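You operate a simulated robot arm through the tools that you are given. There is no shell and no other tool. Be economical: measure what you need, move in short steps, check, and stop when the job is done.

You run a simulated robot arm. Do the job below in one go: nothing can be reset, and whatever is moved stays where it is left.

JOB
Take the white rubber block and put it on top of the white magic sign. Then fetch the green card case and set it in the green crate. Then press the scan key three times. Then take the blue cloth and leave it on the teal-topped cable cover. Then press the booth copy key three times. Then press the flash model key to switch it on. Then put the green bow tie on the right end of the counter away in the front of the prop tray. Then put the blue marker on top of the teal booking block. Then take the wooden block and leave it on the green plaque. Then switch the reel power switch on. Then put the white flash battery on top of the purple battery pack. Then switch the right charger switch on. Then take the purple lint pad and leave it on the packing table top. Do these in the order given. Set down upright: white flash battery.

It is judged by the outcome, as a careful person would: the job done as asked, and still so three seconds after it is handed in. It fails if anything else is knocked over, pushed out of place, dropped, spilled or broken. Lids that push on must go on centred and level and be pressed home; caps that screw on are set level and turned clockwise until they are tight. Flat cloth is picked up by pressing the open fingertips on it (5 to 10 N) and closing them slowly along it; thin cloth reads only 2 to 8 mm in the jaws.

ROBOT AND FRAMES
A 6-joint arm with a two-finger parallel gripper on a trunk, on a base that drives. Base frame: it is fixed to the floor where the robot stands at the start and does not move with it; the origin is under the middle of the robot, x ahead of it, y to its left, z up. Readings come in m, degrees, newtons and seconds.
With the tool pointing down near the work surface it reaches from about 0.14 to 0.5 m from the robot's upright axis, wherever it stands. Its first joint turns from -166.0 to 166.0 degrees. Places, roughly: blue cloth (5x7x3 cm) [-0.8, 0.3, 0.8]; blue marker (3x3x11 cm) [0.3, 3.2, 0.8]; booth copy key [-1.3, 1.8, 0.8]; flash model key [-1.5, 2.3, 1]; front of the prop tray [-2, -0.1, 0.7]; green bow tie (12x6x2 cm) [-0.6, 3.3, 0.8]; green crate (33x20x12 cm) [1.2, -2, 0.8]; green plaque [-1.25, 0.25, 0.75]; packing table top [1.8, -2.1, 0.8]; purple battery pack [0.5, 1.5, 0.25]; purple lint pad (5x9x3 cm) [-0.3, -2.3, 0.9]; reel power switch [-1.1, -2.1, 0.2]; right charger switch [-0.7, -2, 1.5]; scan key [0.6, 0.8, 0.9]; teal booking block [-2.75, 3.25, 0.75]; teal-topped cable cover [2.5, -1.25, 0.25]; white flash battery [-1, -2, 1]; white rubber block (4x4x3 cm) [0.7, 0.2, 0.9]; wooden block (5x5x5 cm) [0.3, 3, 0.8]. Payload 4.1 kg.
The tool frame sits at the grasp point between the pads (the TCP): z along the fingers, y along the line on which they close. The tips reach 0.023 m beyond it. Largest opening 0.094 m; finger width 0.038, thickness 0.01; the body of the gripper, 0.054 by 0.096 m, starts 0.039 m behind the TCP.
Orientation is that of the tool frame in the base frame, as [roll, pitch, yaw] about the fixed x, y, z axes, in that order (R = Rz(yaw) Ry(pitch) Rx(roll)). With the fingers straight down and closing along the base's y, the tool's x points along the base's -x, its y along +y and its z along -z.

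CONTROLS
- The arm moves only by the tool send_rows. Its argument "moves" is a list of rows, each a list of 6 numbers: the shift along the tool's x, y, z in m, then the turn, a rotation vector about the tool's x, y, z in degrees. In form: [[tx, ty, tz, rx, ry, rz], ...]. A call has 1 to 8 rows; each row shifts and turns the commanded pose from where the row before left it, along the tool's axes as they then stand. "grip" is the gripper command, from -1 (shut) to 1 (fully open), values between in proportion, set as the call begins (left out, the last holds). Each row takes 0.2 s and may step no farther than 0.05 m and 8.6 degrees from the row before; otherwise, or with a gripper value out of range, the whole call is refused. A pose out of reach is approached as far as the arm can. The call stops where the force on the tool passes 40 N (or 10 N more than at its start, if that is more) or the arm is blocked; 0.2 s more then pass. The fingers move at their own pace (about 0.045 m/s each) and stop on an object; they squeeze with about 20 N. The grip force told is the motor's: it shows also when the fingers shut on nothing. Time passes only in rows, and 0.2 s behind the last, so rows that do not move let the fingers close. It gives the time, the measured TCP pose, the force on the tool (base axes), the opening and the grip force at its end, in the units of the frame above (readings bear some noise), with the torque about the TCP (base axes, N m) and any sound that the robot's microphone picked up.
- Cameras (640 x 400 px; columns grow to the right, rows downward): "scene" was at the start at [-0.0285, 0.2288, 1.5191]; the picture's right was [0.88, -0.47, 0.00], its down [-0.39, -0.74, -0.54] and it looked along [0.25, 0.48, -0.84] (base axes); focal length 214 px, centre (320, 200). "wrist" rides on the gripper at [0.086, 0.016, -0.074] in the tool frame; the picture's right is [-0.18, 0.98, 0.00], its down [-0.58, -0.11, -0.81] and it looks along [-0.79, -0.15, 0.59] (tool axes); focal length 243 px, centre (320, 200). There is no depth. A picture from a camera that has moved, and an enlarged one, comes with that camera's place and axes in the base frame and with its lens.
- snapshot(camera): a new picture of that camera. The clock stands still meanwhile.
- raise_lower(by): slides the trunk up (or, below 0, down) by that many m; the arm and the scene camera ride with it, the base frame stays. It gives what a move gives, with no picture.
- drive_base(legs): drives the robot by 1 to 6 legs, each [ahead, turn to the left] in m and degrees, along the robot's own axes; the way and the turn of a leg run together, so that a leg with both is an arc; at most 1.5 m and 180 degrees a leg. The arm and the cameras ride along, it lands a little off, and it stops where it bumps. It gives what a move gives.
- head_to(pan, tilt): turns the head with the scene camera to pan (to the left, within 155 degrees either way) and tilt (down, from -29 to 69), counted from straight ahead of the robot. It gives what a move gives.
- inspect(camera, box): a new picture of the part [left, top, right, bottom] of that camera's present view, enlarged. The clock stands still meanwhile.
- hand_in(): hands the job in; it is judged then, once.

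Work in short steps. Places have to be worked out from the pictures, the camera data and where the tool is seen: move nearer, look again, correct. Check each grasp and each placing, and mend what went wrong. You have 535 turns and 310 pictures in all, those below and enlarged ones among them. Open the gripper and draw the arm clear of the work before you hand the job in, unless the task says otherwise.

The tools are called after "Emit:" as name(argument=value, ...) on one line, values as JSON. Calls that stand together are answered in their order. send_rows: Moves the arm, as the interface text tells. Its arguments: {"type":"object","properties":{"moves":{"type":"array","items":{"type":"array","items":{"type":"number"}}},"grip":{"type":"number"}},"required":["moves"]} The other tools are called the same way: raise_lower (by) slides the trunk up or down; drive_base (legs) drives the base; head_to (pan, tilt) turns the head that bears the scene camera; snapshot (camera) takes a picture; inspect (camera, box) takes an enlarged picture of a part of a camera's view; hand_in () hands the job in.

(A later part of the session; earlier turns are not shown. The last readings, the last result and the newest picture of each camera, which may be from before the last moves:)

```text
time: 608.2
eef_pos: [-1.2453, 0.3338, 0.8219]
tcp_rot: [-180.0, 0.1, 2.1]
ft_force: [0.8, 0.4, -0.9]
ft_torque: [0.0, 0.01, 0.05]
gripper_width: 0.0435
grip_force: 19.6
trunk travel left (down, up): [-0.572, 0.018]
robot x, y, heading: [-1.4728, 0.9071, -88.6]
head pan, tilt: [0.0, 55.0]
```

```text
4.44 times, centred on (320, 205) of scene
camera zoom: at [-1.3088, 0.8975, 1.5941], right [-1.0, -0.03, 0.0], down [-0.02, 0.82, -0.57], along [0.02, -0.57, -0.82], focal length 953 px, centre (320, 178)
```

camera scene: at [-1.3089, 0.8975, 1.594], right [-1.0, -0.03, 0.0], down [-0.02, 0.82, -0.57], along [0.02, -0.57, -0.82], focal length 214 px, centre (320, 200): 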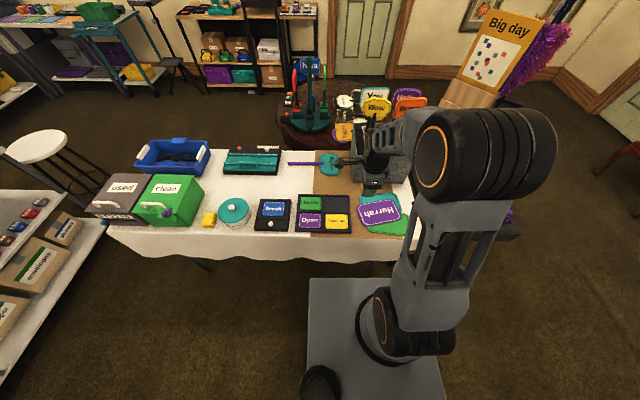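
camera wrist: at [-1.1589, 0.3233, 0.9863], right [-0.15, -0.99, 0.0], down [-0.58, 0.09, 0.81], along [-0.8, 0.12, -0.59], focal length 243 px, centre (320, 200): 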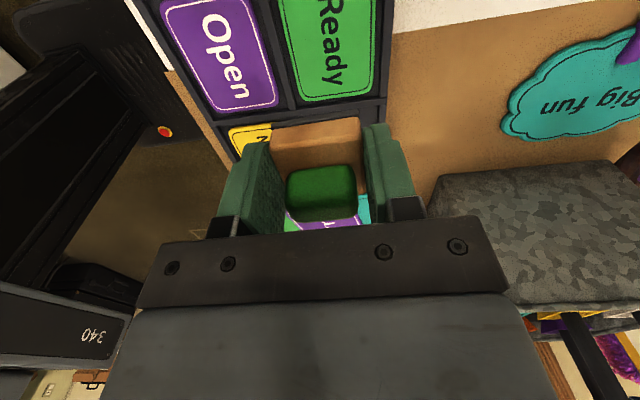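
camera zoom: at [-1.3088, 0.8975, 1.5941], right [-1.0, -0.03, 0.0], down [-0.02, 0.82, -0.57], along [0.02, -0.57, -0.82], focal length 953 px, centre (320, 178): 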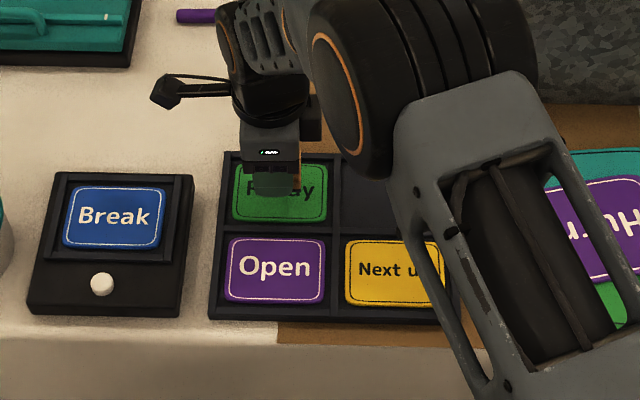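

Emit:
send_rows(moves=[[-0.002, 0.005, 0.01, 0, 0, 0]])

Emit:
send_rows(moves=[[0, 0, 0.006, 0, 0, 0]])

Emit:
send_rows(moves=[[0, 0, 0.004, 0, 0, 0]])

Emit:
send_rows(moves=[[0, 0, 0.003, 0, 0, 0]])

Emit:
send_rows(moves=[[0, 0, 0.003, 0, 0, 0]])

```text
time: 608.6
eef_pos: [-1.2499, 0.3301, 0.8116]
tcp_rot: [179.9, 0.1, 2.1]
ft_force: [-0.4, 0.9, -0.7]
ft_torque: [-0.01, -0.03, 0.01]
gripper_width: 0.0434
grip_force: 20.0
trunk travel left (down, up): [-0.572, 0.018]
robot x, y, heading: [-1.4715, 0.9061, -88.2]
head pan, tilt: [0.0, 55.0]
```

```text
time: 609.0
eef_pos: [-1.25, 0.3292, 0.808]
tcp_rot: [180.0, 0.1, 2.1]
ft_force: [0.1, 0.9, -1.2]
ft_torque: [-0.01, -0.03, 0.01]
gripper_width: 0.0435
grip_force: 19.9
trunk travel left (down, up): [-0.572, 0.018]
robot x, y, heading: [-1.4737, 0.9054, -88.8]
head pan, tilt: [0.0, 55.0]
```

```text
time: 609.4
eef_pos: [-1.2492, 0.3288, 0.8037]
tcp_rot: [-179.9, 0.1, 2.0]
ft_force: [0.4, 0.0, -1.5]
ft_torque: [0.02, 0.06, -0.02]
gripper_width: 0.0434
grip_force: 20.3
trunk travel left (down, up): [-0.572, 0.018]
robot x, y, heading: [-1.4746, 0.9021, -88.4]
head pan, tilt: [0.0, 55.0]
```

```text
time: 609.8
eef_pos: [-1.2485, 0.329, 0.8001]
tcp_rot: [-179.9, 0.2, 2.2]
ft_force: [-0.2, -0.4, -0.8]
ft_torque: [-0.01, 0.0, -0.05]
gripper_width: 0.0437
grip_force: 20.0
trunk travel left (down, up): [-0.572, 0.018]
robot x, y, heading: [-1.475, 0.906, -88.5]
head pan, tilt: [0.0, 55.0]
```

```text
time: 610.2
eef_pos: [-1.2487, 0.3287, 0.7974]
tcp_rot: [180.0, 0.1, 2.1]
ft_force: [0.1, -0.8, -1.7]
ft_torque: [0.02, 0.0, 0.01]
gripper_width: 0.0436
grip_force: 20.3
trunk travel left (down, up): [-0.572, 0.018]
robot x, y, heading: [-1.4749, 0.906, -88.4]
head pan, tilt: [0.0, 55.0]
```

Emit:
send_rows(moves=[[0, 0, 0.003, 0, 0, 0]])

Emit:
send_rows(moves=[[0, 0, 0.003, 0, 0, 0]])

Emit:
send_rows(moves=[[0, 0, 0.003, 0, 0, 0]])

Emit:
send_rows(moves=[[0, 0, 0.003, 0, 0, 0]])

```text
time: 610.6
eef_pos: [-1.2469, 0.3289, 0.7954]
tcp_rot: [180.0, 0.1, 2.1]
ft_force: [-0.1, 0.5, -1.0]
ft_torque: [0.0, -0.05, 0.03]
gripper_width: 0.0434
grip_force: 20.4
trunk travel left (down, up): [-0.572, 0.018]
robot x, y, heading: [-1.4741, 0.9062, -88.6]
head pan, tilt: [0.0, 55.0]
```

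```text
time: 611.0
eef_pos: [-1.2486, 0.3298, 0.7905]
tcp_rot: [-179.9, 0.1, 2.1]
ft_force: [-0.4, 1.1, -1.0]
ft_torque: [0.02, -0.02, -0.01]
gripper_width: 0.0434
grip_force: 20.1
trunk travel left (down, up): [-0.572, 0.018]
robot x, y, heading: [-1.4739, 0.9024, -88.5]
head pan, tilt: [0.0, 55.0]
```

```text
time: 611.4
eef_pos: [-1.2487, 0.3293, 0.789]
tcp_rot: [-180.0, 0.1, 2.0]
ft_force: [0.1, 0.0, -1.1]
ft_torque: [0.03, -0.05, 0.0]
gripper_width: 0.0434
grip_force: 20.0
trunk travel left (down, up): [-0.572, 0.018]
robot x, y, heading: [-1.4772, 0.9071, -88.2]
head pan, tilt: [0.0, 55.0]
```

```text
time: 611.8
eef_pos: [-1.2486, 0.328, 0.7861]
tcp_rot: [-180.0, 0.2, 2.1]
ft_force: [-0.2, 0.0, -1.3]
ft_torque: [0.02, 0.0, 0.02]
gripper_width: 0.0432
grip_force: 19.8
trunk travel left (down, up): [-0.572, 0.018]
robot x, y, heading: [-1.4759, 0.9047, -88.5]
head pan, tilt: [0.0, 55.0]
```

Emit:
send_rows(moves=[[0, 0, 0.003, 0, 0, 0]])

Emit:
send_rows(moves=[[0, 0, 0.003, 0, 0, 0]])

Emit:
send_rows(moves=[[0, 0, 0.002, 0, 0, 0]])

Emit:
inspect(camera="wrist", box=[200, 0, 440, 200])

```text
time: 612.2
eef_pos: [-1.2482, 0.3287, 0.7851]
tcp_rot: [179.8, 0.0, 2.1]
ft_force: [-1.4, 2.2, 12.3]
ft_torque: [0.06, 0.13, 0.0]
gripper_width: 0.0435
grip_force: 19.6
trunk travel left (down, up): [-0.572, 0.018]
robot x, y, heading: [-1.4755, 0.9045, -88.6]
head pan, tilt: [0.0, 55.0]
```

```text
time: 612.6
eef_pos: [-1.2481, 0.3285, 0.7826]
tcp_rot: [179.8, 0.0, 2.1]
ft_force: [-0.3, -0.8, 23.1]
ft_torque: [0.07, 0.05, -0.01]
gripper_width: 0.044
grip_force: 19.7
trunk travel left (down, up): [-0.572, 0.018]
robot x, y, heading: [-1.4732, 0.9013, -88.0]
head pan, tilt: [0.0, 55.0]
```

```text
time: 613.0
eef_pos: [-1.2492, 0.3298, 0.7821]
tcp_rot: [179.5, -0.1, 2.0]
ft_force: [3.3, -1.0, 35.8]
ft_torque: [0.1, 0.08, -0.04]
gripper_width: 0.0436
grip_force: 19.6
trunk travel left (down, up): [-0.572, 0.018]
robot x, y, heading: [-1.471, 0.9013, -88.5]
head pan, tilt: [0.0, 55.0]
```

```text
2.00 times, centred on (320, 100) of wrist
camera zoom: at [-1.1618, 0.3152, 0.8555], right [-0.15, -0.99, 0.01], down [-0.59, 0.09, 0.8], along [-0.8, 0.12, -0.59], focal length 485 px, centre (320, 400)
```

zoom: 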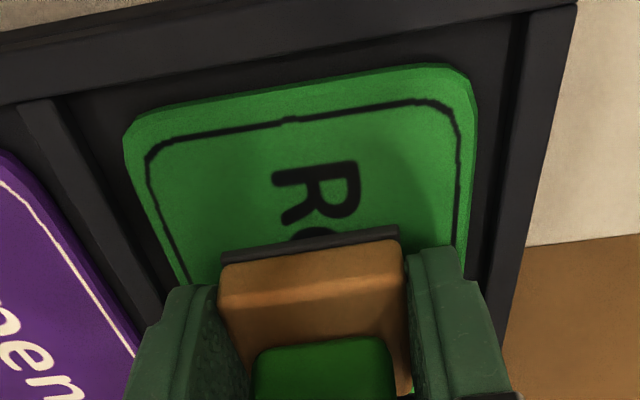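

The block rests on the plaque. Ease off, release, and rise.

Emit:
send_rows(moves=[[0, 0, -0.005, 0, 0, 0], [0, 0, 0, 0, 0, 0]])

Emit:
send_rows(moves=[[0, 0, 0, 0, 0, 0], [0, 0, 0, 0, 0, 0], [0, 0, -0.02, 0, 0, 0], [0, 0, -0.04, 0, 0, 0], [0, 0, -0.045, 0, 0, 0], [0, 0, -0.045, 0, 0, 0]], grip=0.25)

Emit:
snapshot(camera="wrist")

```text
time: 613.6
eef_pos: [-1.251, 0.3306, 0.7821]
tcp_rot: [-179.8, 0.2, 2.1]
ft_force: [2.2, -3.4, 13.4]
ft_torque: [-0.17, -0.12, 0.04]
gripper_width: 0.0437
grip_force: 19.8
trunk travel left (down, up): [-0.572, 0.018]
robot x, y, heading: [-1.4752, 0.8985, -88.4]
head pan, tilt: [0.0, 55.0]
```

```text
time: 615.0
eef_pos: [-1.2511, 0.3265, 0.9324]
tcp_rot: [180.0, 0.0, 2.1]
ft_force: [0.2, 0.4, 0.1]
ft_torque: [-0.01, 0.02, 0.03]
gripper_width: 0.0588
grip_force: 0.0
trunk travel left (down, up): [-0.572, 0.018]
robot x, y, heading: [-1.4756, 0.9028, -88.6]
head pan, tilt: [0.0, 55.0]
```

```text
114 pictures are left
camera wrist: at [-1.1644, 0.3126, 1.0067], right [-0.15, -0.99, 0.0], down [-0.58, 0.09, 0.81], along [-0.8, 0.12, -0.59], focal length 243 px, centre (320, 200)
```

wrist: 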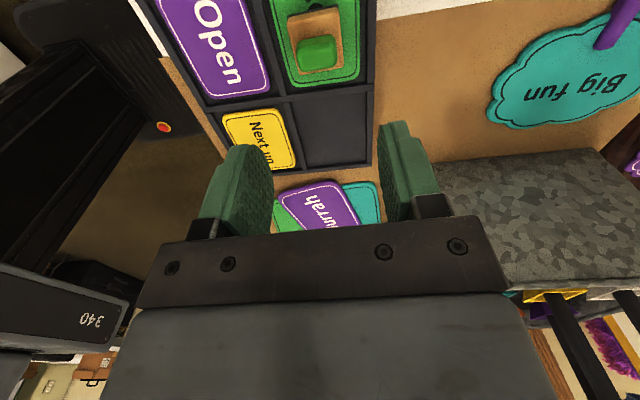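

Block placed on the plaque. Next the reel power switch: I pull the arm in and drive through the corridor to the south wall.

Emit:
send_rows(moves=[[0, 0, -0.045, 0, 0, 0], [0, 0, -0.045, 0, 0, 0], [-0.03, -0.035, 0, 0, 0, 0], [-0.03, -0.035, 0, 0, 0, 0], [-0.03, -0.035, 0, 0, 0, 0], [-0.03, -0.035, 0, 0, 0, 0]], grip=-1)

Emit:
drive_base(legs=[[0, 88.5], [1.46, 0], [0, -88.5], [1.5, 0], [0.4, 0]])

Emit:
head_to(pan=-45, tilt=30)

Emit:
snapshot(camera="scene")

```text
time: 616.4
eef_pos: [-1.3771, 0.4649, 1.0249]
tcp_rot: [-180.0, 0.0, 2.1]
ft_force: [-0.6, 0.2, -1.1]
ft_torque: [0.01, -0.01, -0.04]
gripper_width: 0.0
grip_force: 20.4
trunk travel left (down, up): [-0.572, 0.018]
robot x, y, heading: [-1.4757, 0.9046, -88.5]
head pan, tilt: [0.0, 55.0]
```

```text
time: 640.3
eef_pos: [0.1874, -1.4489, 1.0247]
tcp_rot: [180.0, 0.0, 3.5]
ft_force: [0.9, -0.6, -0.4]
ft_torque: [0.03, 0.02, 0.0]
gripper_width: 0.0002
grip_force: 20.0
trunk travel left (down, up): [-0.572, 0.018]
robot x, y, heading: [0.0791, -1.0102, -87.3]
head pan, tilt: [0.0, 55.0]
```

```text
time: 641.4
eef_pos: [0.1864, -1.4511, 1.0247]
tcp_rot: [180.0, 0.1, 3.4]
ft_force: [0.0, -0.3, -0.3]
ft_torque: [-0.02, -0.02, 0.0]
gripper_width: 0.0
grip_force: 20.2
trunk travel left (down, up): [-0.572, 0.018]
robot x, y, heading: [0.0744, -1.0126, -87.2]
head pan, tilt: [-45.0, 30.0]
```

```text
113 pictures are left
camera scene: at [0.1793, -1.0096, 1.63], right [-0.74, 0.67, 0.0], down [0.33, 0.37, -0.87], along [-0.58, -0.64, -0.5], focal length 214 px, centre (320, 200)
```

scene: 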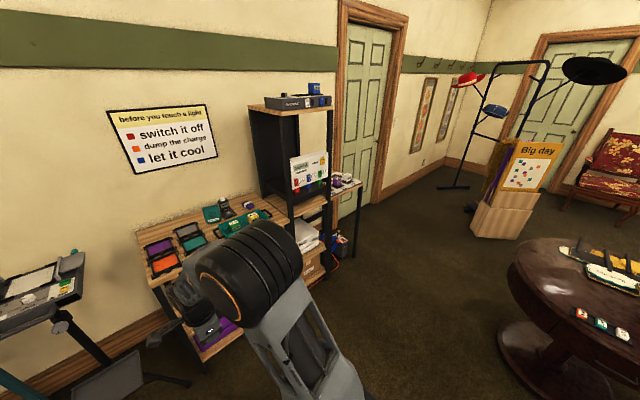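

Emit:
drive_base(legs=[[0, -66], [1.0, 0], [0, 63]])

Emit:
head_to(pan=-10, tilt=40)

Emit:
snapshot(camera="scene")

```text
time: 652.2
eef_pos: [-0.7385, -1.8808, 1.0265]
tcp_rot: [180.0, 0.0, -0.9]
ft_force: [-0.6, 0.0, -0.5]
ft_torque: [-0.03, -0.01, 0.0]
gripper_width: 0.0
grip_force: 19.7
trunk travel left (down, up): [-0.572, 0.018]
robot x, y, heading: [-0.8166, -1.4397, -91.4]
head pan, tilt: [-45.0, 30.0]
```

```text
time: 653.2
eef_pos: [-0.7384, -1.8815, 1.0248]
tcp_rot: [-179.9, 0.1, -1.0]
ft_force: [-0.4, 0.0, 0.6]
ft_torque: [-0.01, 0.0, -0.02]
gripper_width: 0.0
grip_force: 19.5
trunk travel left (down, up): [-0.572, 0.018]
robot x, y, heading: [-0.8107, -1.4351, -91.3]
head pan, tilt: [-10.0, 40.0]
```

```text
112 pictures are left
camera scene: at [-0.6643, -1.463, 1.6148], right [-0.98, 0.2, 0.0], down [0.13, 0.63, -0.77], along [-0.15, -0.75, -0.64], focal length 214 px, centre (320, 200)
```

scene: 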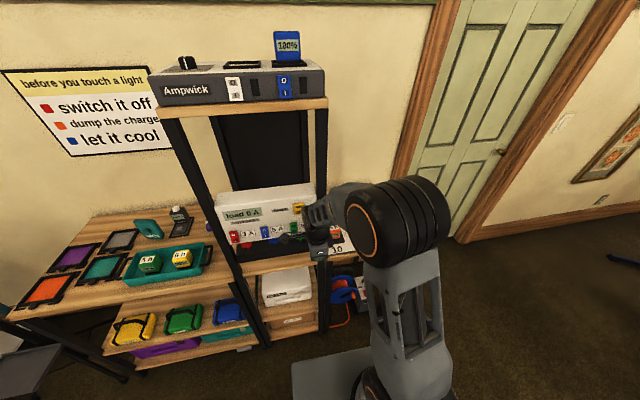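

Emit:
inspect(camera="scene", box=[220, 180, 400, 330])

Emit:
inspect(camera="scene", box=[140, 20, 340, 130])

```text
2.67 times, centred on (310, 255) of scene
camera zoom: at [-0.6643, -1.463, 1.6148], right [-0.98, 0.2, 0.0], down [0.13, 0.63, -0.77], along [-0.15, -0.75, -0.64], focal length 572 px, centre (347, 53)
```

zoom: 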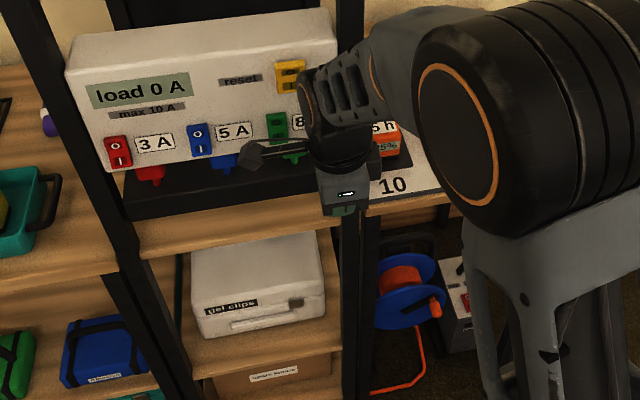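

```text
3.20 times, centred on (240, 75) of scene
camera zoom: at [-0.6643, -1.463, 1.6148], right [-0.98, 0.2, 0.0], down [0.13, 0.63, -0.77], along [-0.15, -0.75, -0.64], focal length 686 px, centre (576, 600)
```

zoom: 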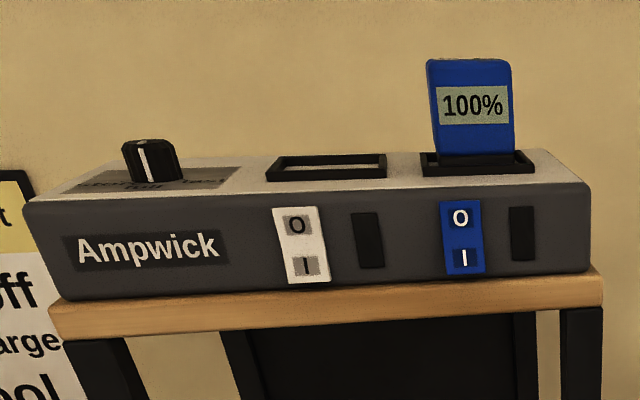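

Switches on the charger are rockers (O top, I bottom). I pull the arm back up and shift the base west for the reel.

Emit:
send_rows(moves=[[0, -0.04, -0.028, 0, 0, 0], [0, -0.04, -0.028, 0, 0, 0], [0, -0.03, -0.028, 0, 0, 0]])

Emit:
drive_base(legs=[[-0.15, 0], [0, -88], [0.45, 0], [0, 80]])

Emit:
head_to(pan=5, tilt=45)

Emit:
snapshot(camera="scene")

```text
time: 654.0
eef_pos: [-0.7373, -1.7694, 1.111]
tcp_rot: [-180.0, 0.1, -0.9]
ft_force: [-0.4, 0.0, -0.7]
ft_torque: [-0.01, 0.0, 0.05]
gripper_width: 0.0
grip_force: 20.0
trunk travel left (down, up): [-0.572, 0.018]
robot x, y, heading: [-0.8172, -1.4388, -91.4]
head pan, tilt: [-10.0, 40.0]
```

```text
time: 664.9
eef_pos: [-1.2319, -1.6294, 1.1102]
tcp_rot: [180.0, 0.1, -9.7]
ft_force: [-0.8, -0.3, -0.2]
ft_torque: [0.04, -0.01, 0.0]
gripper_width: 0.0
grip_force: 20.2
trunk travel left (down, up): [-0.572, 0.018]
robot x, y, heading: [-1.2547, -1.2884, -100.1]
head pan, tilt: [-10.0, 40.0]
```

```text
time: 665.7
eef_pos: [-1.2311, -1.6293, 1.1109]
tcp_rot: [-180.0, 0.1, -9.7]
ft_force: [-0.6, -0.8, 0.3]
ft_torque: [-0.02, -0.03, -0.04]
gripper_width: 0.0
grip_force: 19.9
trunk travel left (down, up): [-0.572, 0.018]
robot x, y, heading: [-1.2576, -1.2833, -100.2]
head pan, tilt: [5.0, 45.0]
```

```text
109 pictures are left
camera scene: at [-1.0903, -1.3377, 1.6075], right [-1.0, 0.09, 0.0], down [0.06, 0.7, -0.71], along [-0.06, -0.7, -0.71], focal length 214 px, centre (320, 200)
```

scene: 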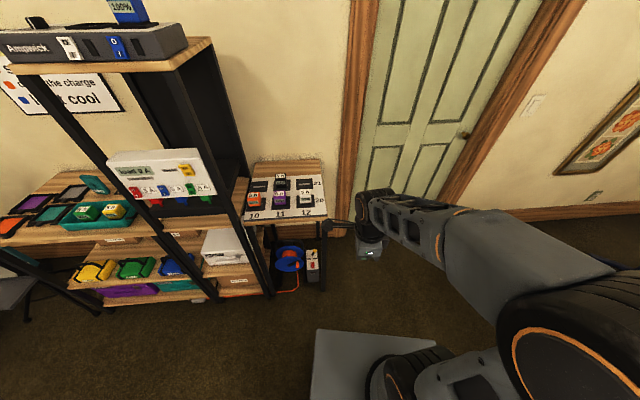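

Emit:
inspect(camera="scene", box=[220, 150, 360, 310])

```text
2.50 times, centred on (290, 230) of scene
camera zoom: at [-1.0903, -1.3377, 1.6075], right [-1.0, 0.09, 0.0], down [0.06, 0.7, -0.71], along [-0.06, -0.7, -0.71], focal length 536 px, centre (395, 125)
```

zoom: 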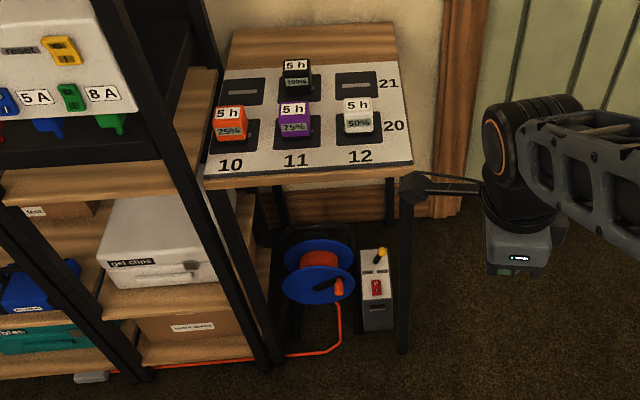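

Emit:
inspect(camera="scene", box=[295, 235, 345, 285])

Emit:
inspect(camera="scene", box=[240, 165, 340, 225])

```text
8.00 times, centred on (320, 260) of scene
camera zoom: at [-1.0903, -1.3377, 1.6075], right [-1.0, 0.09, 0.0], down [0.06, 0.7, -0.71], along [-0.06, -0.7, -0.71], focal length 1716 px, centre (320, -280)
```

zoom: 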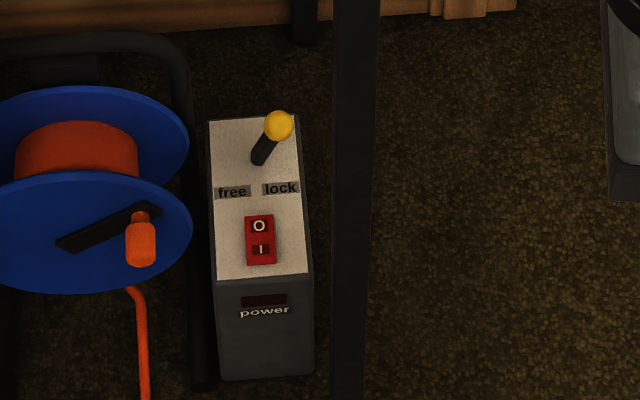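

```text
6.40 times, centred on (290, 195) of scene
camera zoom: at [-1.0903, -1.3377, 1.6075], right [-1.0, 0.09, 0.0], down [0.06, 0.7, -0.71], along [-0.06, -0.7, -0.71], focal length 1373 px, centre (512, 232)
```

zoom: 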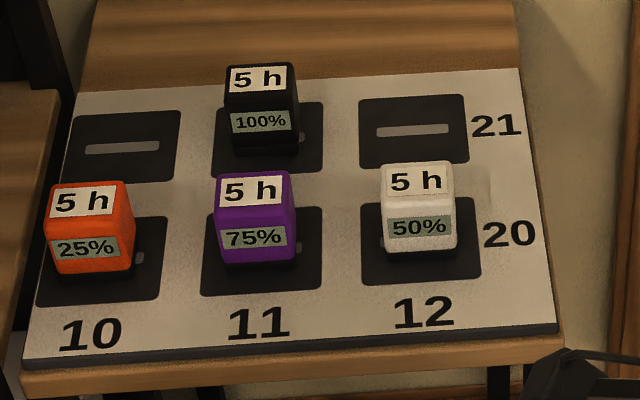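

The reel box's red rocker sits on its top: "I" is the near end, at about (-1.102, -2.076, 0.205). I line the base up in front of it, staying back while lowering.

Emit:
drive_base(legs=[[0, 40], [0.22, 0], [0, -30], [-0.12, 0]])

Emit:
raise_lower(by=-0.4)

Emit:
snapshot(camera="wrist")

```text
time: 671.5
eef_pos: [-1.0682, -1.6916, 1.1106]
tcp_rot: [179.9, 0.1, -0.5]
ft_force: [0.4, 1.0, 0.4]
ft_torque: [-0.02, 0.01, -0.05]
gripper_width: 0.0
grip_force: 20.7
trunk travel left (down, up): [-0.572, 0.018]
robot x, y, heading: [-1.1503, -1.3605, -90.9]
head pan, tilt: [5.0, 45.0]
```

```text
time: 675.3
eef_pos: [-1.0702, -1.6932, 0.7098]
tcp_rot: [179.9, 0.1, -0.6]
ft_force: [0.0, -0.3, -0.4]
ft_torque: [0.0, -0.02, -0.02]
gripper_width: 0.0
grip_force: 19.8
trunk travel left (down, up): [-0.172, 0.418]
robot x, y, heading: [-1.1471, -1.3622, -91.1]
head pan, tilt: [5.0, 45.0]
```

```text
105 pictures are left
camera wrist: at [-0.9834, -1.7108, 0.784], right [-0.19, -0.98, 0.0], down [-0.58, 0.11, 0.81], along [-0.79, 0.16, -0.59], focal length 243 px, centre (320, 200)
```

wrist: 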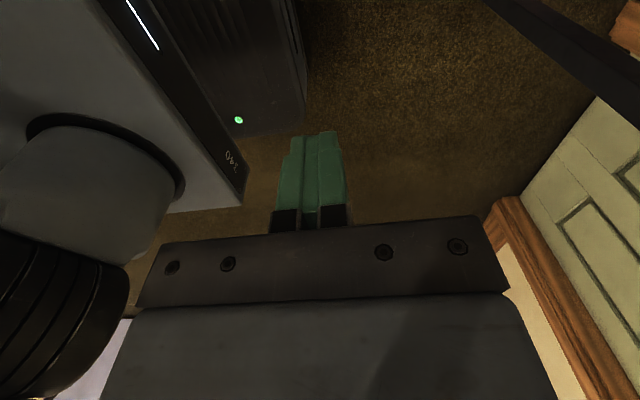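

Emit:
send_rows(moves=[[0, 0, 0, 0, 0, -8.24], [0, 0, 0, 0, 0, -8.24], [0, 0, 0, 0, 0, -8.24], [0, 0, 0, 0, 0, -8.24], [0, 0, 0, 0, 0, -8.24], [0, 0, 0, 0, 0, -8.24]])

Emit:
send_rows(moves=[[0, 0, 0, 0, 0, -8.24], [0, 0, 0, 0, 0, -8.24], [0, 0, 0, 0, 0, -8.24], [0, 0, 0, 0, 0, -8.24], [0, 0, 0, 0, 0, -8.24]])

Emit:
raise_lower(by=-0.165)

Emit:
snapshot(camera="wrist")

```text
time: 676.7
eef_pos: [-1.0706, -1.6924, 0.709]
tcp_rot: [-179.9, -0.1, 49.1]
ft_force: [-0.2, 0.1, -0.1]
ft_torque: [-0.01, 0.01, -0.02]
gripper_width: 0.0001
grip_force: 20.4
trunk travel left (down, up): [-0.172, 0.418]
robot x, y, heading: [-1.1511, -1.3578, -91.3]
head pan, tilt: [5.0, 45.0]
```

```text
time: 677.9
eef_pos: [-1.0698, -1.692, 0.7095]
tcp_rot: [-179.9, -0.1, 90.3]
ft_force: [1.4, 1.5, -0.3]
ft_torque: [0.03, 0.01, 0.04]
gripper_width: 0.0001
grip_force: 19.7
trunk travel left (down, up): [-0.172, 0.418]
robot x, y, heading: [-1.1525, -1.3591, -91.0]
head pan, tilt: [5.0, 45.0]
```

```text
time: 679.8
eef_pos: [-1.07, -1.6921, 0.5453]
tcp_rot: [180.0, -0.1, 90.2]
ft_force: [-0.2, -0.6, 0.5]
ft_torque: [-0.01, 0.02, 0.01]
gripper_width: 0.0
grip_force: 19.7
trunk travel left (down, up): [-0.007, 0.583]
robot x, y, heading: [-1.1505, -1.3602, -91.0]
head pan, tilt: [5.0, 45.0]
```

```text
104 pictures are left
camera wrist: at [-1.0539, -1.6072, 0.6189], right [0.98, -0.18, 0.0], down [-0.11, -0.58, 0.81], along [-0.15, -0.79, -0.59], focal length 243 px, centre (320, 200)
```

wrist: 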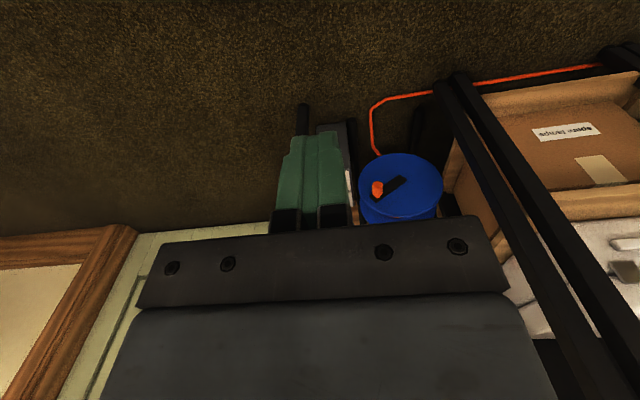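

Tilt the tool 25° outward and lower it in front of the table.

Emit:
send_rows(moves=[[0, 0, 0, 0, -8.3, 0], [0, 0, 0, 0, -8.3, 0], [0, 0, 0, 0, -8.3, 0], [0.0079, -0.0062, 0.0405, 0, 0, 0], [0.0079, -0.0062, 0.0405, 0, 0, 0], [0.0079, -0.0062, 0.0405, 0, 0, 0], [0.0079, -0.0062, 0.0405, 0, 0, 0], [0.0079, -0.0062, 0.0405, 0, 0, 0]])

Emit:
snapshot(camera="wrist")

Emit:
snapshot(camera="scene")

```text
time: 681.6
eef_pos: [-1.0959, -1.7598, 0.3524]
tcp_rot: [179.6, 24.8, 86.9]
ft_force: [2.5, -0.4, 0.3]
ft_torque: [0.01, 0.18, 0.03]
gripper_width: 0.0
grip_force: 19.9
out of reach, approached as far as the arm can: row 3, 4, 5
trunk travel left (down, up): [-0.007, 0.583]
robot x, y, heading: [-1.1488, -1.3606, -91.3]
head pan, tilt: [5.0, 45.0]
```

```text
103 pictures are left
camera wrist: at [-1.0746, -1.6522, 0.3823], right [0.97, -0.22, 0.08], down [-0.12, -0.18, 0.97], along [-0.2, -0.96, -0.21], focal length 243 px, centre (320, 200)
```

wrist: 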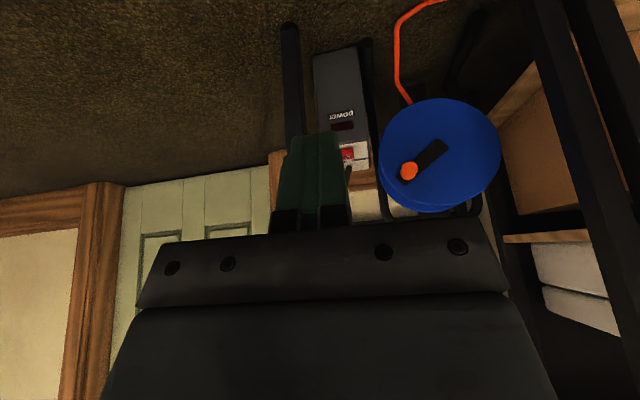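

```text
102 pictures are left
camera scene: at [-0.9774, -1.3818, 1.0425], right [-1.0, -0.07, 0.0], down [-0.05, 0.71, -0.71], along [0.05, -0.71, -0.71], focal length 214 px, centre (320, 200)
```

scene: 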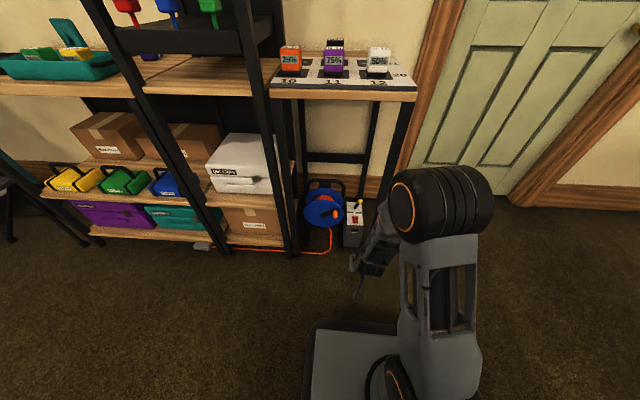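

The arm's forearm would pass through the table leg at (-1.17, -1.99) from here. Approaching diagonally from the west side avoids it, so I move the base there.

Emit:
drive_base(legs=[[0, -39], [0.4, 0], [0, 45]])

Emit:
snapshot(camera="wrist")

Emit:
head_to(pan=25, tilt=55)

Emit:
snapshot(camera="scene")

```text
time: 688.0
eef_pos: [-1.3057, -2.0613, 0.3511]
tcp_rot: [-179.9, 24.8, 96.8]
ft_force: [-0.5, 0.4, -0.3]
ft_torque: [-0.02, -0.03, -0.01]
gripper_width: 0.0
grip_force: 19.5
trunk travel left (down, up): [-0.007, 0.583]
robot x, y, heading: [-1.4101, -1.6674, -84.6]
head pan, tilt: [5.0, 45.0]
```

```text
101 pictures are left
camera wrist: at [-1.3025, -1.9517, 0.3823], right [1.0, -0.05, 0.08], down [-0.08, -0.2, 0.98], along [-0.03, -0.98, -0.2], focal length 243 px, centre (320, 200)
```

wrist: 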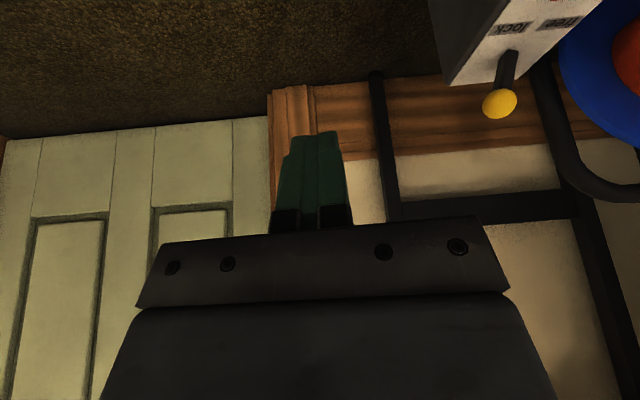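

```text
time: 688.8
eef_pos: [-1.306, -2.061, 0.3521]
tcp_rot: [-180.0, 24.9, 96.9]
ft_force: [0.4, 0.6, -0.3]
ft_torque: [-0.01, -0.02, 0.0]
gripper_width: 0.0
grip_force: 19.4
trunk travel left (down, up): [-0.007, 0.583]
robot x, y, heading: [-1.4094, -1.6696, -84.2]
head pan, tilt: [25.0, 55.0]
```

```text
100 pictures are left
camera scene: at [-1.2124, -1.6544, 1.0291], right [-0.86, -0.51, 0.0], down [-0.42, 0.71, -0.57], along [0.29, -0.49, -0.82], focal length 214 px, centre (320, 200)
```

scene: 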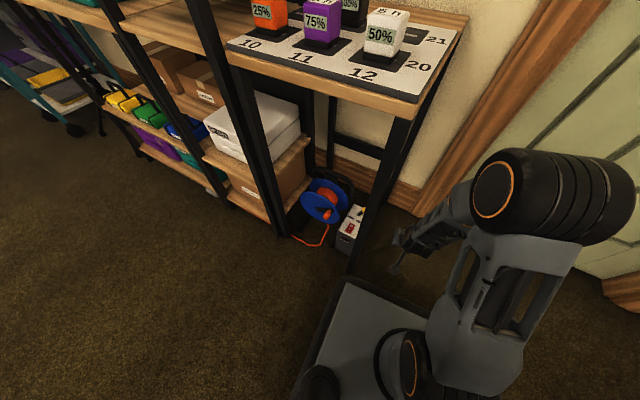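

I untilt the tool, turn the camera to the south-west side, and shift the base a bit further south-west.

Emit:
send_rows(moves=[[0, 0, 0, 0, 8.27, 0], [0, 0, 0, 0, 8.27, 0], [0, 0, 0, 0, 8.27, 0], [0, 0, 0, 0, 0, -8.08], [0, 0, 0, 0, 0, -8.08], [0, 0, 0, 0, 0, -8.08], [0, 0, 0, 0, 0, -8.08], [0, 0, 0, 0, 0, -8.08]])

Emit:
send_rows(moves=[[0, 0, 0, 0, 0, -8.08], [0, 0, 0, 0, 0, -8.08], [0, 0, 0, 0, 0, -8.08], [0, 0, 0, 0, 0, -8.08], [0, 0, 0, 0, 0, -8.08], [0, 0, 0, 0, 0, -8.08], [0, 0, 0, 0, 0, -8.08]])

Emit:
drive_base(legs=[[0, -43], [0.15, 0], [0, 43]])

Emit:
snapshot(camera="wrist")

```text
time: 690.6
eef_pos: [-1.3142, -2.0634, 0.3526]
tcp_rot: [-176.5, -0.3, 134.2]
ft_force: [0.3, -0.5, -0.2]
ft_torque: [0.03, 0.02, 0.03]
gripper_width: 0.0
grip_force: 20.1
out of reach, approached as far as the arm can: row 2, 3, 4
trunk travel left (down, up): [-0.007, 0.583]
robot x, y, heading: [-1.407, -1.6691, -84.1]
head pan, tilt: [25.0, 55.0]
```

```text
time: 692.2
eef_pos: [-1.3147, -2.0627, 0.3516]
tcp_rot: [-178.3, -3.1, -169.2]
ft_force: [0.2, -0.1, -0.1]
ft_torque: [0.02, -0.01, 0.01]
gripper_width: 0.0003
grip_force: 19.6
trunk travel left (down, up): [-0.007, 0.583]
robot x, y, heading: [-1.4079, -1.6702, -84.5]
head pan, tilt: [25.0, 55.0]
```

```text
time: 697.6
eef_pos: [-1.4019, -2.1798, 0.3513]
tcp_rot: [-178.4, -3.1, -168.8]
ft_force: [0.8, 0.0, 0.5]
ft_torque: [0.01, 0.05, 0.03]
gripper_width: 0.0001
grip_force: 19.9
trunk travel left (down, up): [-0.007, 0.583]
robot x, y, heading: [-1.5018, -1.7847, -84.0]
head pan, tilt: [25.0, 55.0]
```

```text
99 pictures are left
camera wrist: at [-1.4862, -2.1797, 0.4291], right [-0.01, 1.0, -0.04], down [0.63, 0.04, 0.78], along [0.78, -0.02, -0.63], focal length 243 px, centre (320, 200)
```

wrist: 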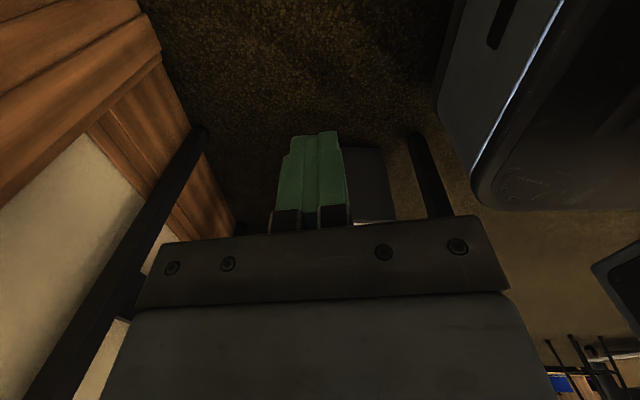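

The wrist camera now looks between the table legs toward the box. Level the tool and move in halfway.

Emit:
send_rows(moves=[[0, 0, 0, -1.6, -3.1, 0], [-0.0407, 0.0098, 0, 0, 0, 0], [-0.0407, 0.0098, 0, 0, 0, 0], [-0.0407, 0.0098, 0, 0, 0, 0], [-0.0407, 0.0098, 0, 0, 0, 0]])

Emit:
snapshot(camera="wrist")

Emit:
snapshot(camera="scene")

```text
time: 698.8
eef_pos: [-1.25, -2.1098, 0.352]
tcp_rot: [-180.0, 0.0, -168.9]
ft_force: [-0.2, -0.9, 0.6]
ft_torque: [0.0, -0.02, 0.0]
gripper_width: 0.0
grip_force: 20.6
trunk travel left (down, up): [-0.007, 0.583]
robot x, y, heading: [-1.4976, -1.7878, -83.9]
head pan, tilt: [25.0, 55.0]
```

```text
98 pictures are left
camera wrist: at [-1.3375, -2.1118, 0.4254], right [-0.01, 1.0, 0.0], down [0.59, 0.01, 0.81], along [0.81, 0.01, -0.59], focal length 243 px, centre (320, 200)
```

wrist: 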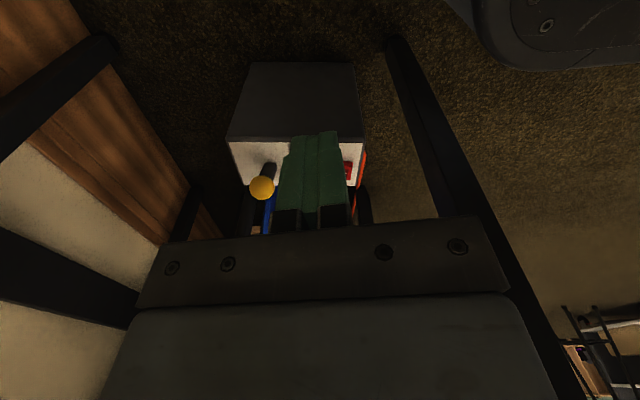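

```text
97 pictures are left
camera scene: at [-1.3031, -1.7714, 1.0291], right [-0.86, -0.52, 0.0], down [-0.42, 0.7, -0.57], along [0.3, -0.49, -0.82], focal length 214 px, centre (320, 200)
```

scene: 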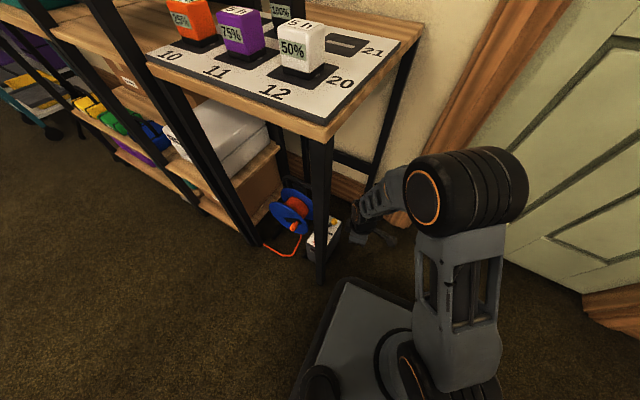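

Red switch confirmed at about (-1.10, -2.073). Move over its near ("I") end.

Emit:
send_rows(moves=[[-0.0381, 0.001, 0, 0, 0, 0], [-0.0381, 0.001, 0, 0, 0, 0], [-0.0381, 0.0035, 0, 0, 0, 0], [-0.0381, 0.0035, 0, 0, 0, 0], [0, 0, 0.04, 0, 0, 0]])

Emit:
snapshot(camera="wrist")

Emit:
inspect(camera="scene", box=[260, 180, 380, 280])

```text
time: 700.0
eef_pos: [-1.1076, -2.0856, 0.3296]
tcp_rot: [-179.4, 1.8, -170.2]
ft_force: [-0.6, -0.1, 0.2]
ft_torque: [0.02, 0.02, 0.03]
gripper_width: 0.0001
grip_force: 19.9
trunk travel left (down, up): [-0.007, 0.583]
robot x, y, heading: [-1.5017, -1.7907, -85.0]
head pan, tilt: [25.0, 55.0]
```

```text
96 pictures are left
camera wrist: at [-1.1977, -2.0853, 0.4001], right [0.01, 1.0, 0.0], down [0.56, 0.0, 0.83], along [0.83, -0.01, -0.56], focal length 243 px, centre (320, 200)
```

wrist: 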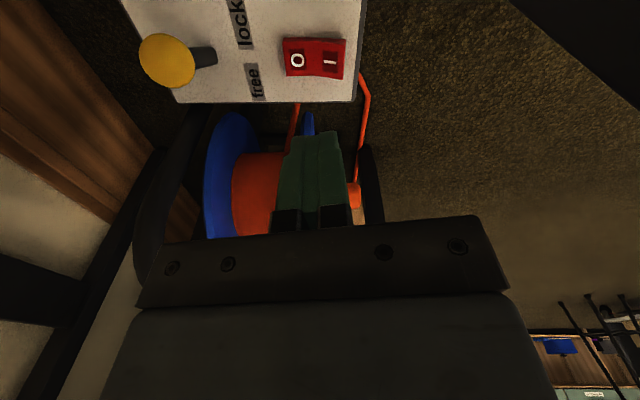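

```text
4.00 times, centred on (320, 230) of scene
camera zoom: at [-1.35, -1.7845, 1.044], right [-0.87, -0.5, -0.04], down [-0.38, 0.71, -0.59], along [0.32, -0.49, -0.81], focal length 858 px, centre (320, 80)
```

zoom: 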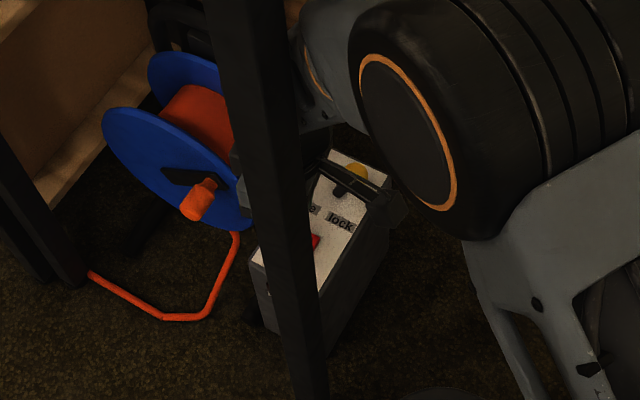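

The head view shows the robot slightly tilted: something is pressing. I undo the last step and check.

Emit:
send_rows(moves=[[0, 0, -0.03, 0, 0, 0], [0.02, -0.002, 0, 0, 0, 0]])

Emit:
snapshot(camera="scene")

```text
time: 700.6
eef_pos: [-1.1253, -2.0847, 0.3317]
tcp_rot: [179.0, -0.4, -169.7]
ft_force: [-0.1, -0.8, 0.9]
ft_torque: [-0.02, 0.0, 0.0]
gripper_width: 0.0
grip_force: 20.2
trunk travel left (down, up): [-0.007, 0.583]
robot x, y, heading: [-1.4952, -1.7893, -85.6]
head pan, tilt: [25.0, 55.0]
```

```text
94 pictures are left
camera scene: at [-1.3038, -1.7869, 1.0273], right [-0.87, -0.49, -0.01], down [-0.41, 0.72, -0.57], along [0.28, -0.49, -0.82], focal length 214 px, centre (320, 200)
```

scene: 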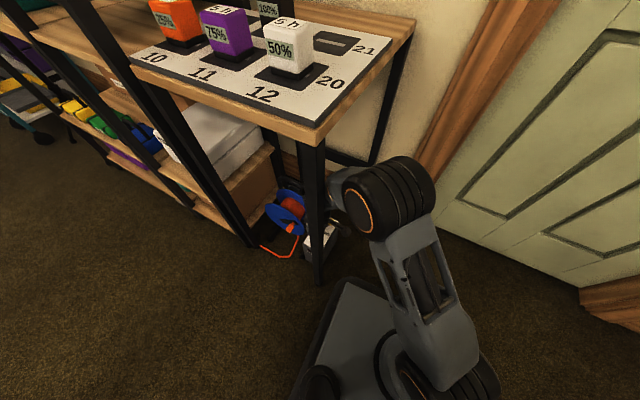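

The elbow gets too close to the table leg. I back out a little and tilt the tool toward the box so the arm can stay further west.

Emit:
send_rows(moves=[[0.033, 0, 0, 0, 0, 0], [0.033, 0, 0, 0, 0, 0], [0.033, 0, 0, 0, 0, 0], [0, 0, 0, 0, -8.5, 0], [0, 0, 0, 0, -8.5, 0], [0, 0, 0, 0, -8.5, 0], [0, 0, 0, 0, -8.5, 0]])

Emit:
snapshot(camera="wrist")

Emit:
snapshot(camera="scene")

```text
time: 702.2
eef_pos: [-1.2186, -2.0968, 0.3416]
tcp_rot: [-179.9, 34.1, -168.8]
ft_force: [0.0, 0.5, 0.7]
ft_torque: [-0.01, -0.01, 0.0]
gripper_width: 0.0
grip_force: 19.7
trunk travel left (down, up): [-0.007, 0.583]
robot x, y, heading: [-1.4978, -1.7881, -84.0]
head pan, tilt: [25.0, 55.0]
```

```text
93 pictures are left
camera wrist: at [-1.3326, -2.1046, 0.3539], right [-0.04, 0.99, 0.1], down [0.05, -0.1, 0.99], along [1.0, 0.04, -0.04], focal length 243 px, centre (320, 200)
```

wrist: 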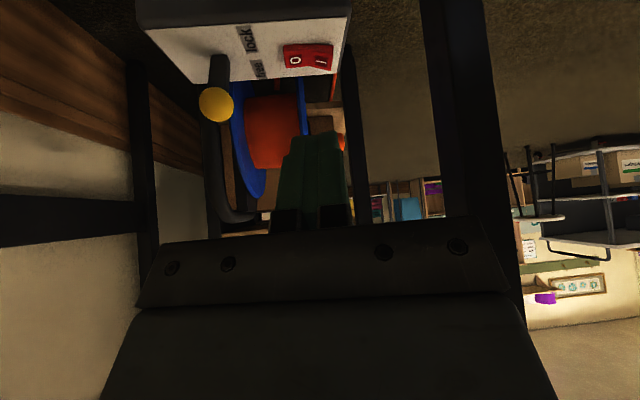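

```text
92 pictures are left
camera scene: at [-1.3037, -1.7715, 1.0291], right [-0.86, -0.52, 0.0], down [-0.42, 0.7, -0.57], along [0.3, -0.49, -0.82], focal length 214 px, centre (320, 200)
```

scene: 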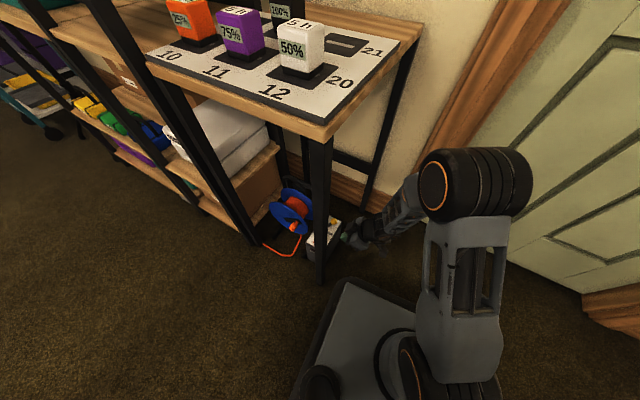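

Robot is level again and the table unmoved. Approach the switch along the tilted tool.

Emit:
send_rows(moves=[[-0.012, -0.0007, 0.0358, 0, 0, 0], [-0.012, -0.0007, 0.0358, 0, 0, 0], [-0.012, -0.0007, 0.0358, 0, 0, 0]])

Emit:
snapshot(camera="wrist")

Emit:
inspect(camera="scene", box=[260, 140, 480, 280])

```text
time: 703.0
eef_pos: [-1.1286, -2.0827, 0.2723]
tcp_rot: [-179.9, 34.0, -168.8]
ft_force: [0.1, -0.9, 0.0]
ft_torque: [0.01, 0.0, 0.02]
gripper_width: 0.0001
grip_force: 20.1
trunk travel left (down, up): [-0.007, 0.583]
robot x, y, heading: [-1.4981, -1.7865, -83.9]
head pan, tilt: [25.0, 55.0]
```

```text
91 pictures are left
camera wrist: at [-1.2435, -2.0899, 0.2846], right [-0.04, 0.99, 0.1], down [0.05, -0.1, 0.99], along [1.0, 0.04, -0.05], focal length 243 px, centre (320, 200)
```

wrist: 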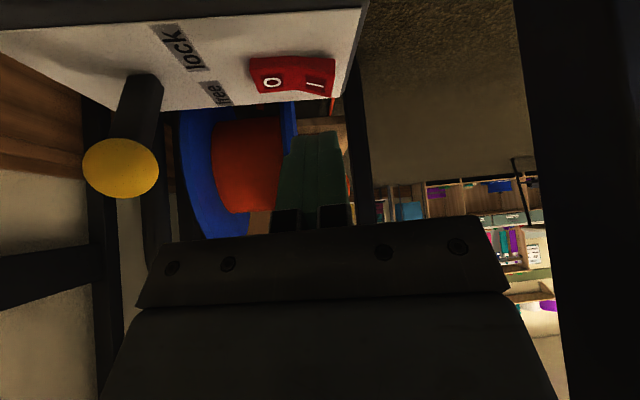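

```text
2.86 times, centred on (370, 210) of scene
camera zoom: at [-1.3039, -1.7714, 1.0291], right [-0.86, -0.52, 0.0], down [-0.42, 0.7, -0.57], along [0.3, -0.49, -0.82], focal length 613 px, centre (177, 171)
```

zoom: 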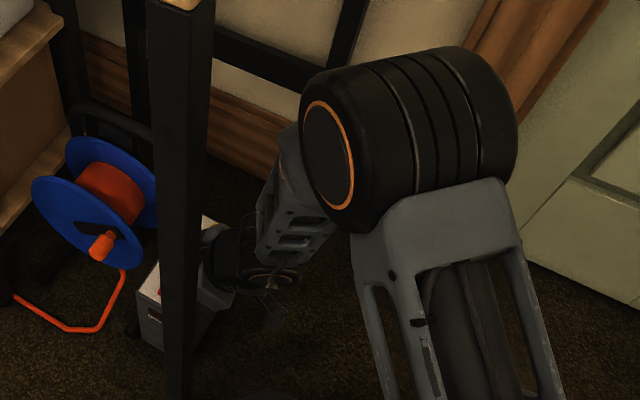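

Emit:
send_rows(moves=[[-0.0072, 0, 0.0411, 0, 0, 0]])

Emit:
inspect(camera="wrist", box=[200, 20, 440, 180])

```text
time: 703.4
eef_pos: [-1.1, -2.076, 0.2435]
tcp_rot: [-179.9, 34.1, -168.8]
ft_force: [-1.4, 1.9, 2.4]
ft_torque: [0.08, 0.07, 0.02]
gripper_width: 0.0
grip_force: 20.0
trunk travel left (down, up): [-0.007, 0.583]
robot x, y, heading: [-1.5006, -1.7872, -83.9]
head pan, tilt: [25.0, 55.0]
```

```text
2.50 times, centred on (320, 100) of wrist
camera zoom: at [-1.2138, -2.0832, 0.2551], right [-0.04, 0.99, 0.1], down [0.05, -0.1, 0.99], along [1.0, 0.05, -0.05], focal length 606 px, centre (320, 450)
```

zoom: 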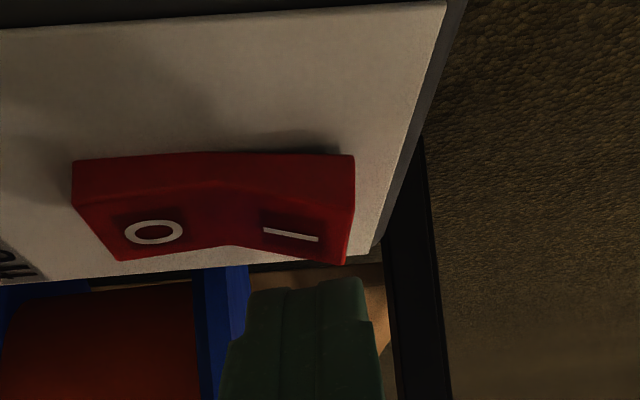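

Right over "I". Press down in small steps.

Emit:
send_rows(moves=[[0.0028, 0, 0.0041, 0, 0, 0]])

Emit:
send_rows(moves=[[0.0017, 0, 0.0025, 0, 0, 0]])

Emit:
send_rows(moves=[[0.0017, 0, 0.0025, 0, 0, 0]])

Emit:
send_rows(moves=[[0.0017, 0, 0.0025, 0, 0, 0]])

```text
time: 703.8
eef_pos: [-1.1007, -2.0777, 0.2378]
tcp_rot: [-179.9, 34.0, -168.8]
ft_force: [0.1, 0.6, -0.5]
ft_torque: [-0.01, 0.01, -0.02]
gripper_width: 0.0
grip_force: 19.7
trunk travel left (down, up): [-0.007, 0.583]
robot x, y, heading: [-1.4977, -1.7875, -84.1]
head pan, tilt: [25.0, 55.0]
```

```text
time: 704.2
eef_pos: [-1.1006, -2.0765, 0.2358]
tcp_rot: [-179.8, 34.2, -168.6]
ft_force: [-9.5, 5.4, 28.2]
ft_torque: [0.2, 0.4, -0.12]
gripper_width: 0.0
grip_force: 20.0
trunk travel left (down, up): [-0.007, 0.583]
robot x, y, heading: [-1.4986, -1.7859, -84.0]
head pan, tilt: [25.0, 55.0]
```

```text
time: 704.5
eef_pos: [-1.0991, -2.077, 0.2375]
tcp_rot: [-179.7, 34.4, -168.6]
ft_force: [-8.9, 4.0, 25.6]
ft_torque: [0.2, 0.33, -0.1]
gripper_width: 0.0
grip_force: 19.9
trunk travel left (down, up): [-0.007, 0.583]
robot x, y, heading: [-1.5009, -1.7861, -84.0]
head pan, tilt: [25.0, 55.0]
stopped in row 1: the force on the tool passed its limit (the readings are from after the stop); the commanded pose is now the measured one
```

```text
time: 704.8
eef_pos: [-1.0988, -2.0779, 0.2367]
tcp_rot: [-179.6, 34.7, -168.5]
ft_force: [-8.6, 4.1, 23.9]
ft_torque: [0.13, 0.31, 0.07]
gripper_width: 0.0
grip_force: 19.8
trunk travel left (down, up): [-0.007, 0.583]
robot x, y, heading: [-1.5012, -1.7863, -83.9]
head pan, tilt: [25.0, 55.0]
stopped in row 1: the force on the tool passed its limit (the readings are from after the stop); the commanded pose is now the measured one
```

No click even at 40 N. I lift and look at the rocker's state.

Emit:
send_rows(moves=[[-0.0056, 0, -0.0083, 0, 0, 0]])

Emit:
inspect(camera="wrist", box=[220, 40, 380, 160])

```text
time: 705.2
eef_pos: [-1.1003, -2.0766, 0.2447]
tcp_rot: [-179.8, 34.4, -168.7]
ft_force: [-0.9, 0.7, 0.2]
ft_torque: [0.01, 0.03, 0.03]
gripper_width: 0.0
grip_force: 19.7
trunk travel left (down, up): [-0.007, 0.583]
robot x, y, heading: [-1.4972, -1.7876, -84.0]
head pan, tilt: [25.0, 55.0]
```

```text
3.33 times, centred on (300, 100) of wrist
camera zoom: at [-1.2137, -2.0836, 0.2563], right [-0.04, 0.99, 0.1], down [0.04, -0.1, 0.99], along [1.0, 0.05, -0.04], focal length 809 px, centre (387, 533)
```

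zoom: 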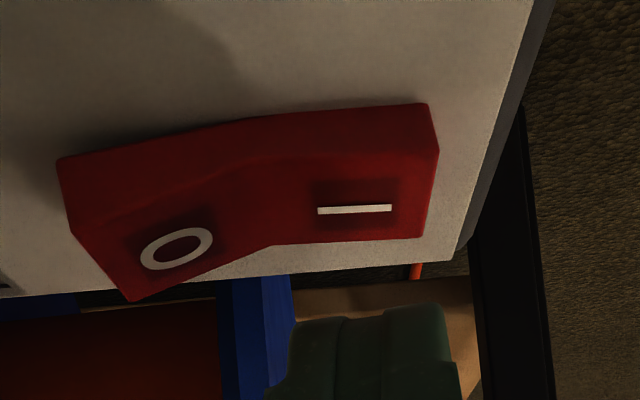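

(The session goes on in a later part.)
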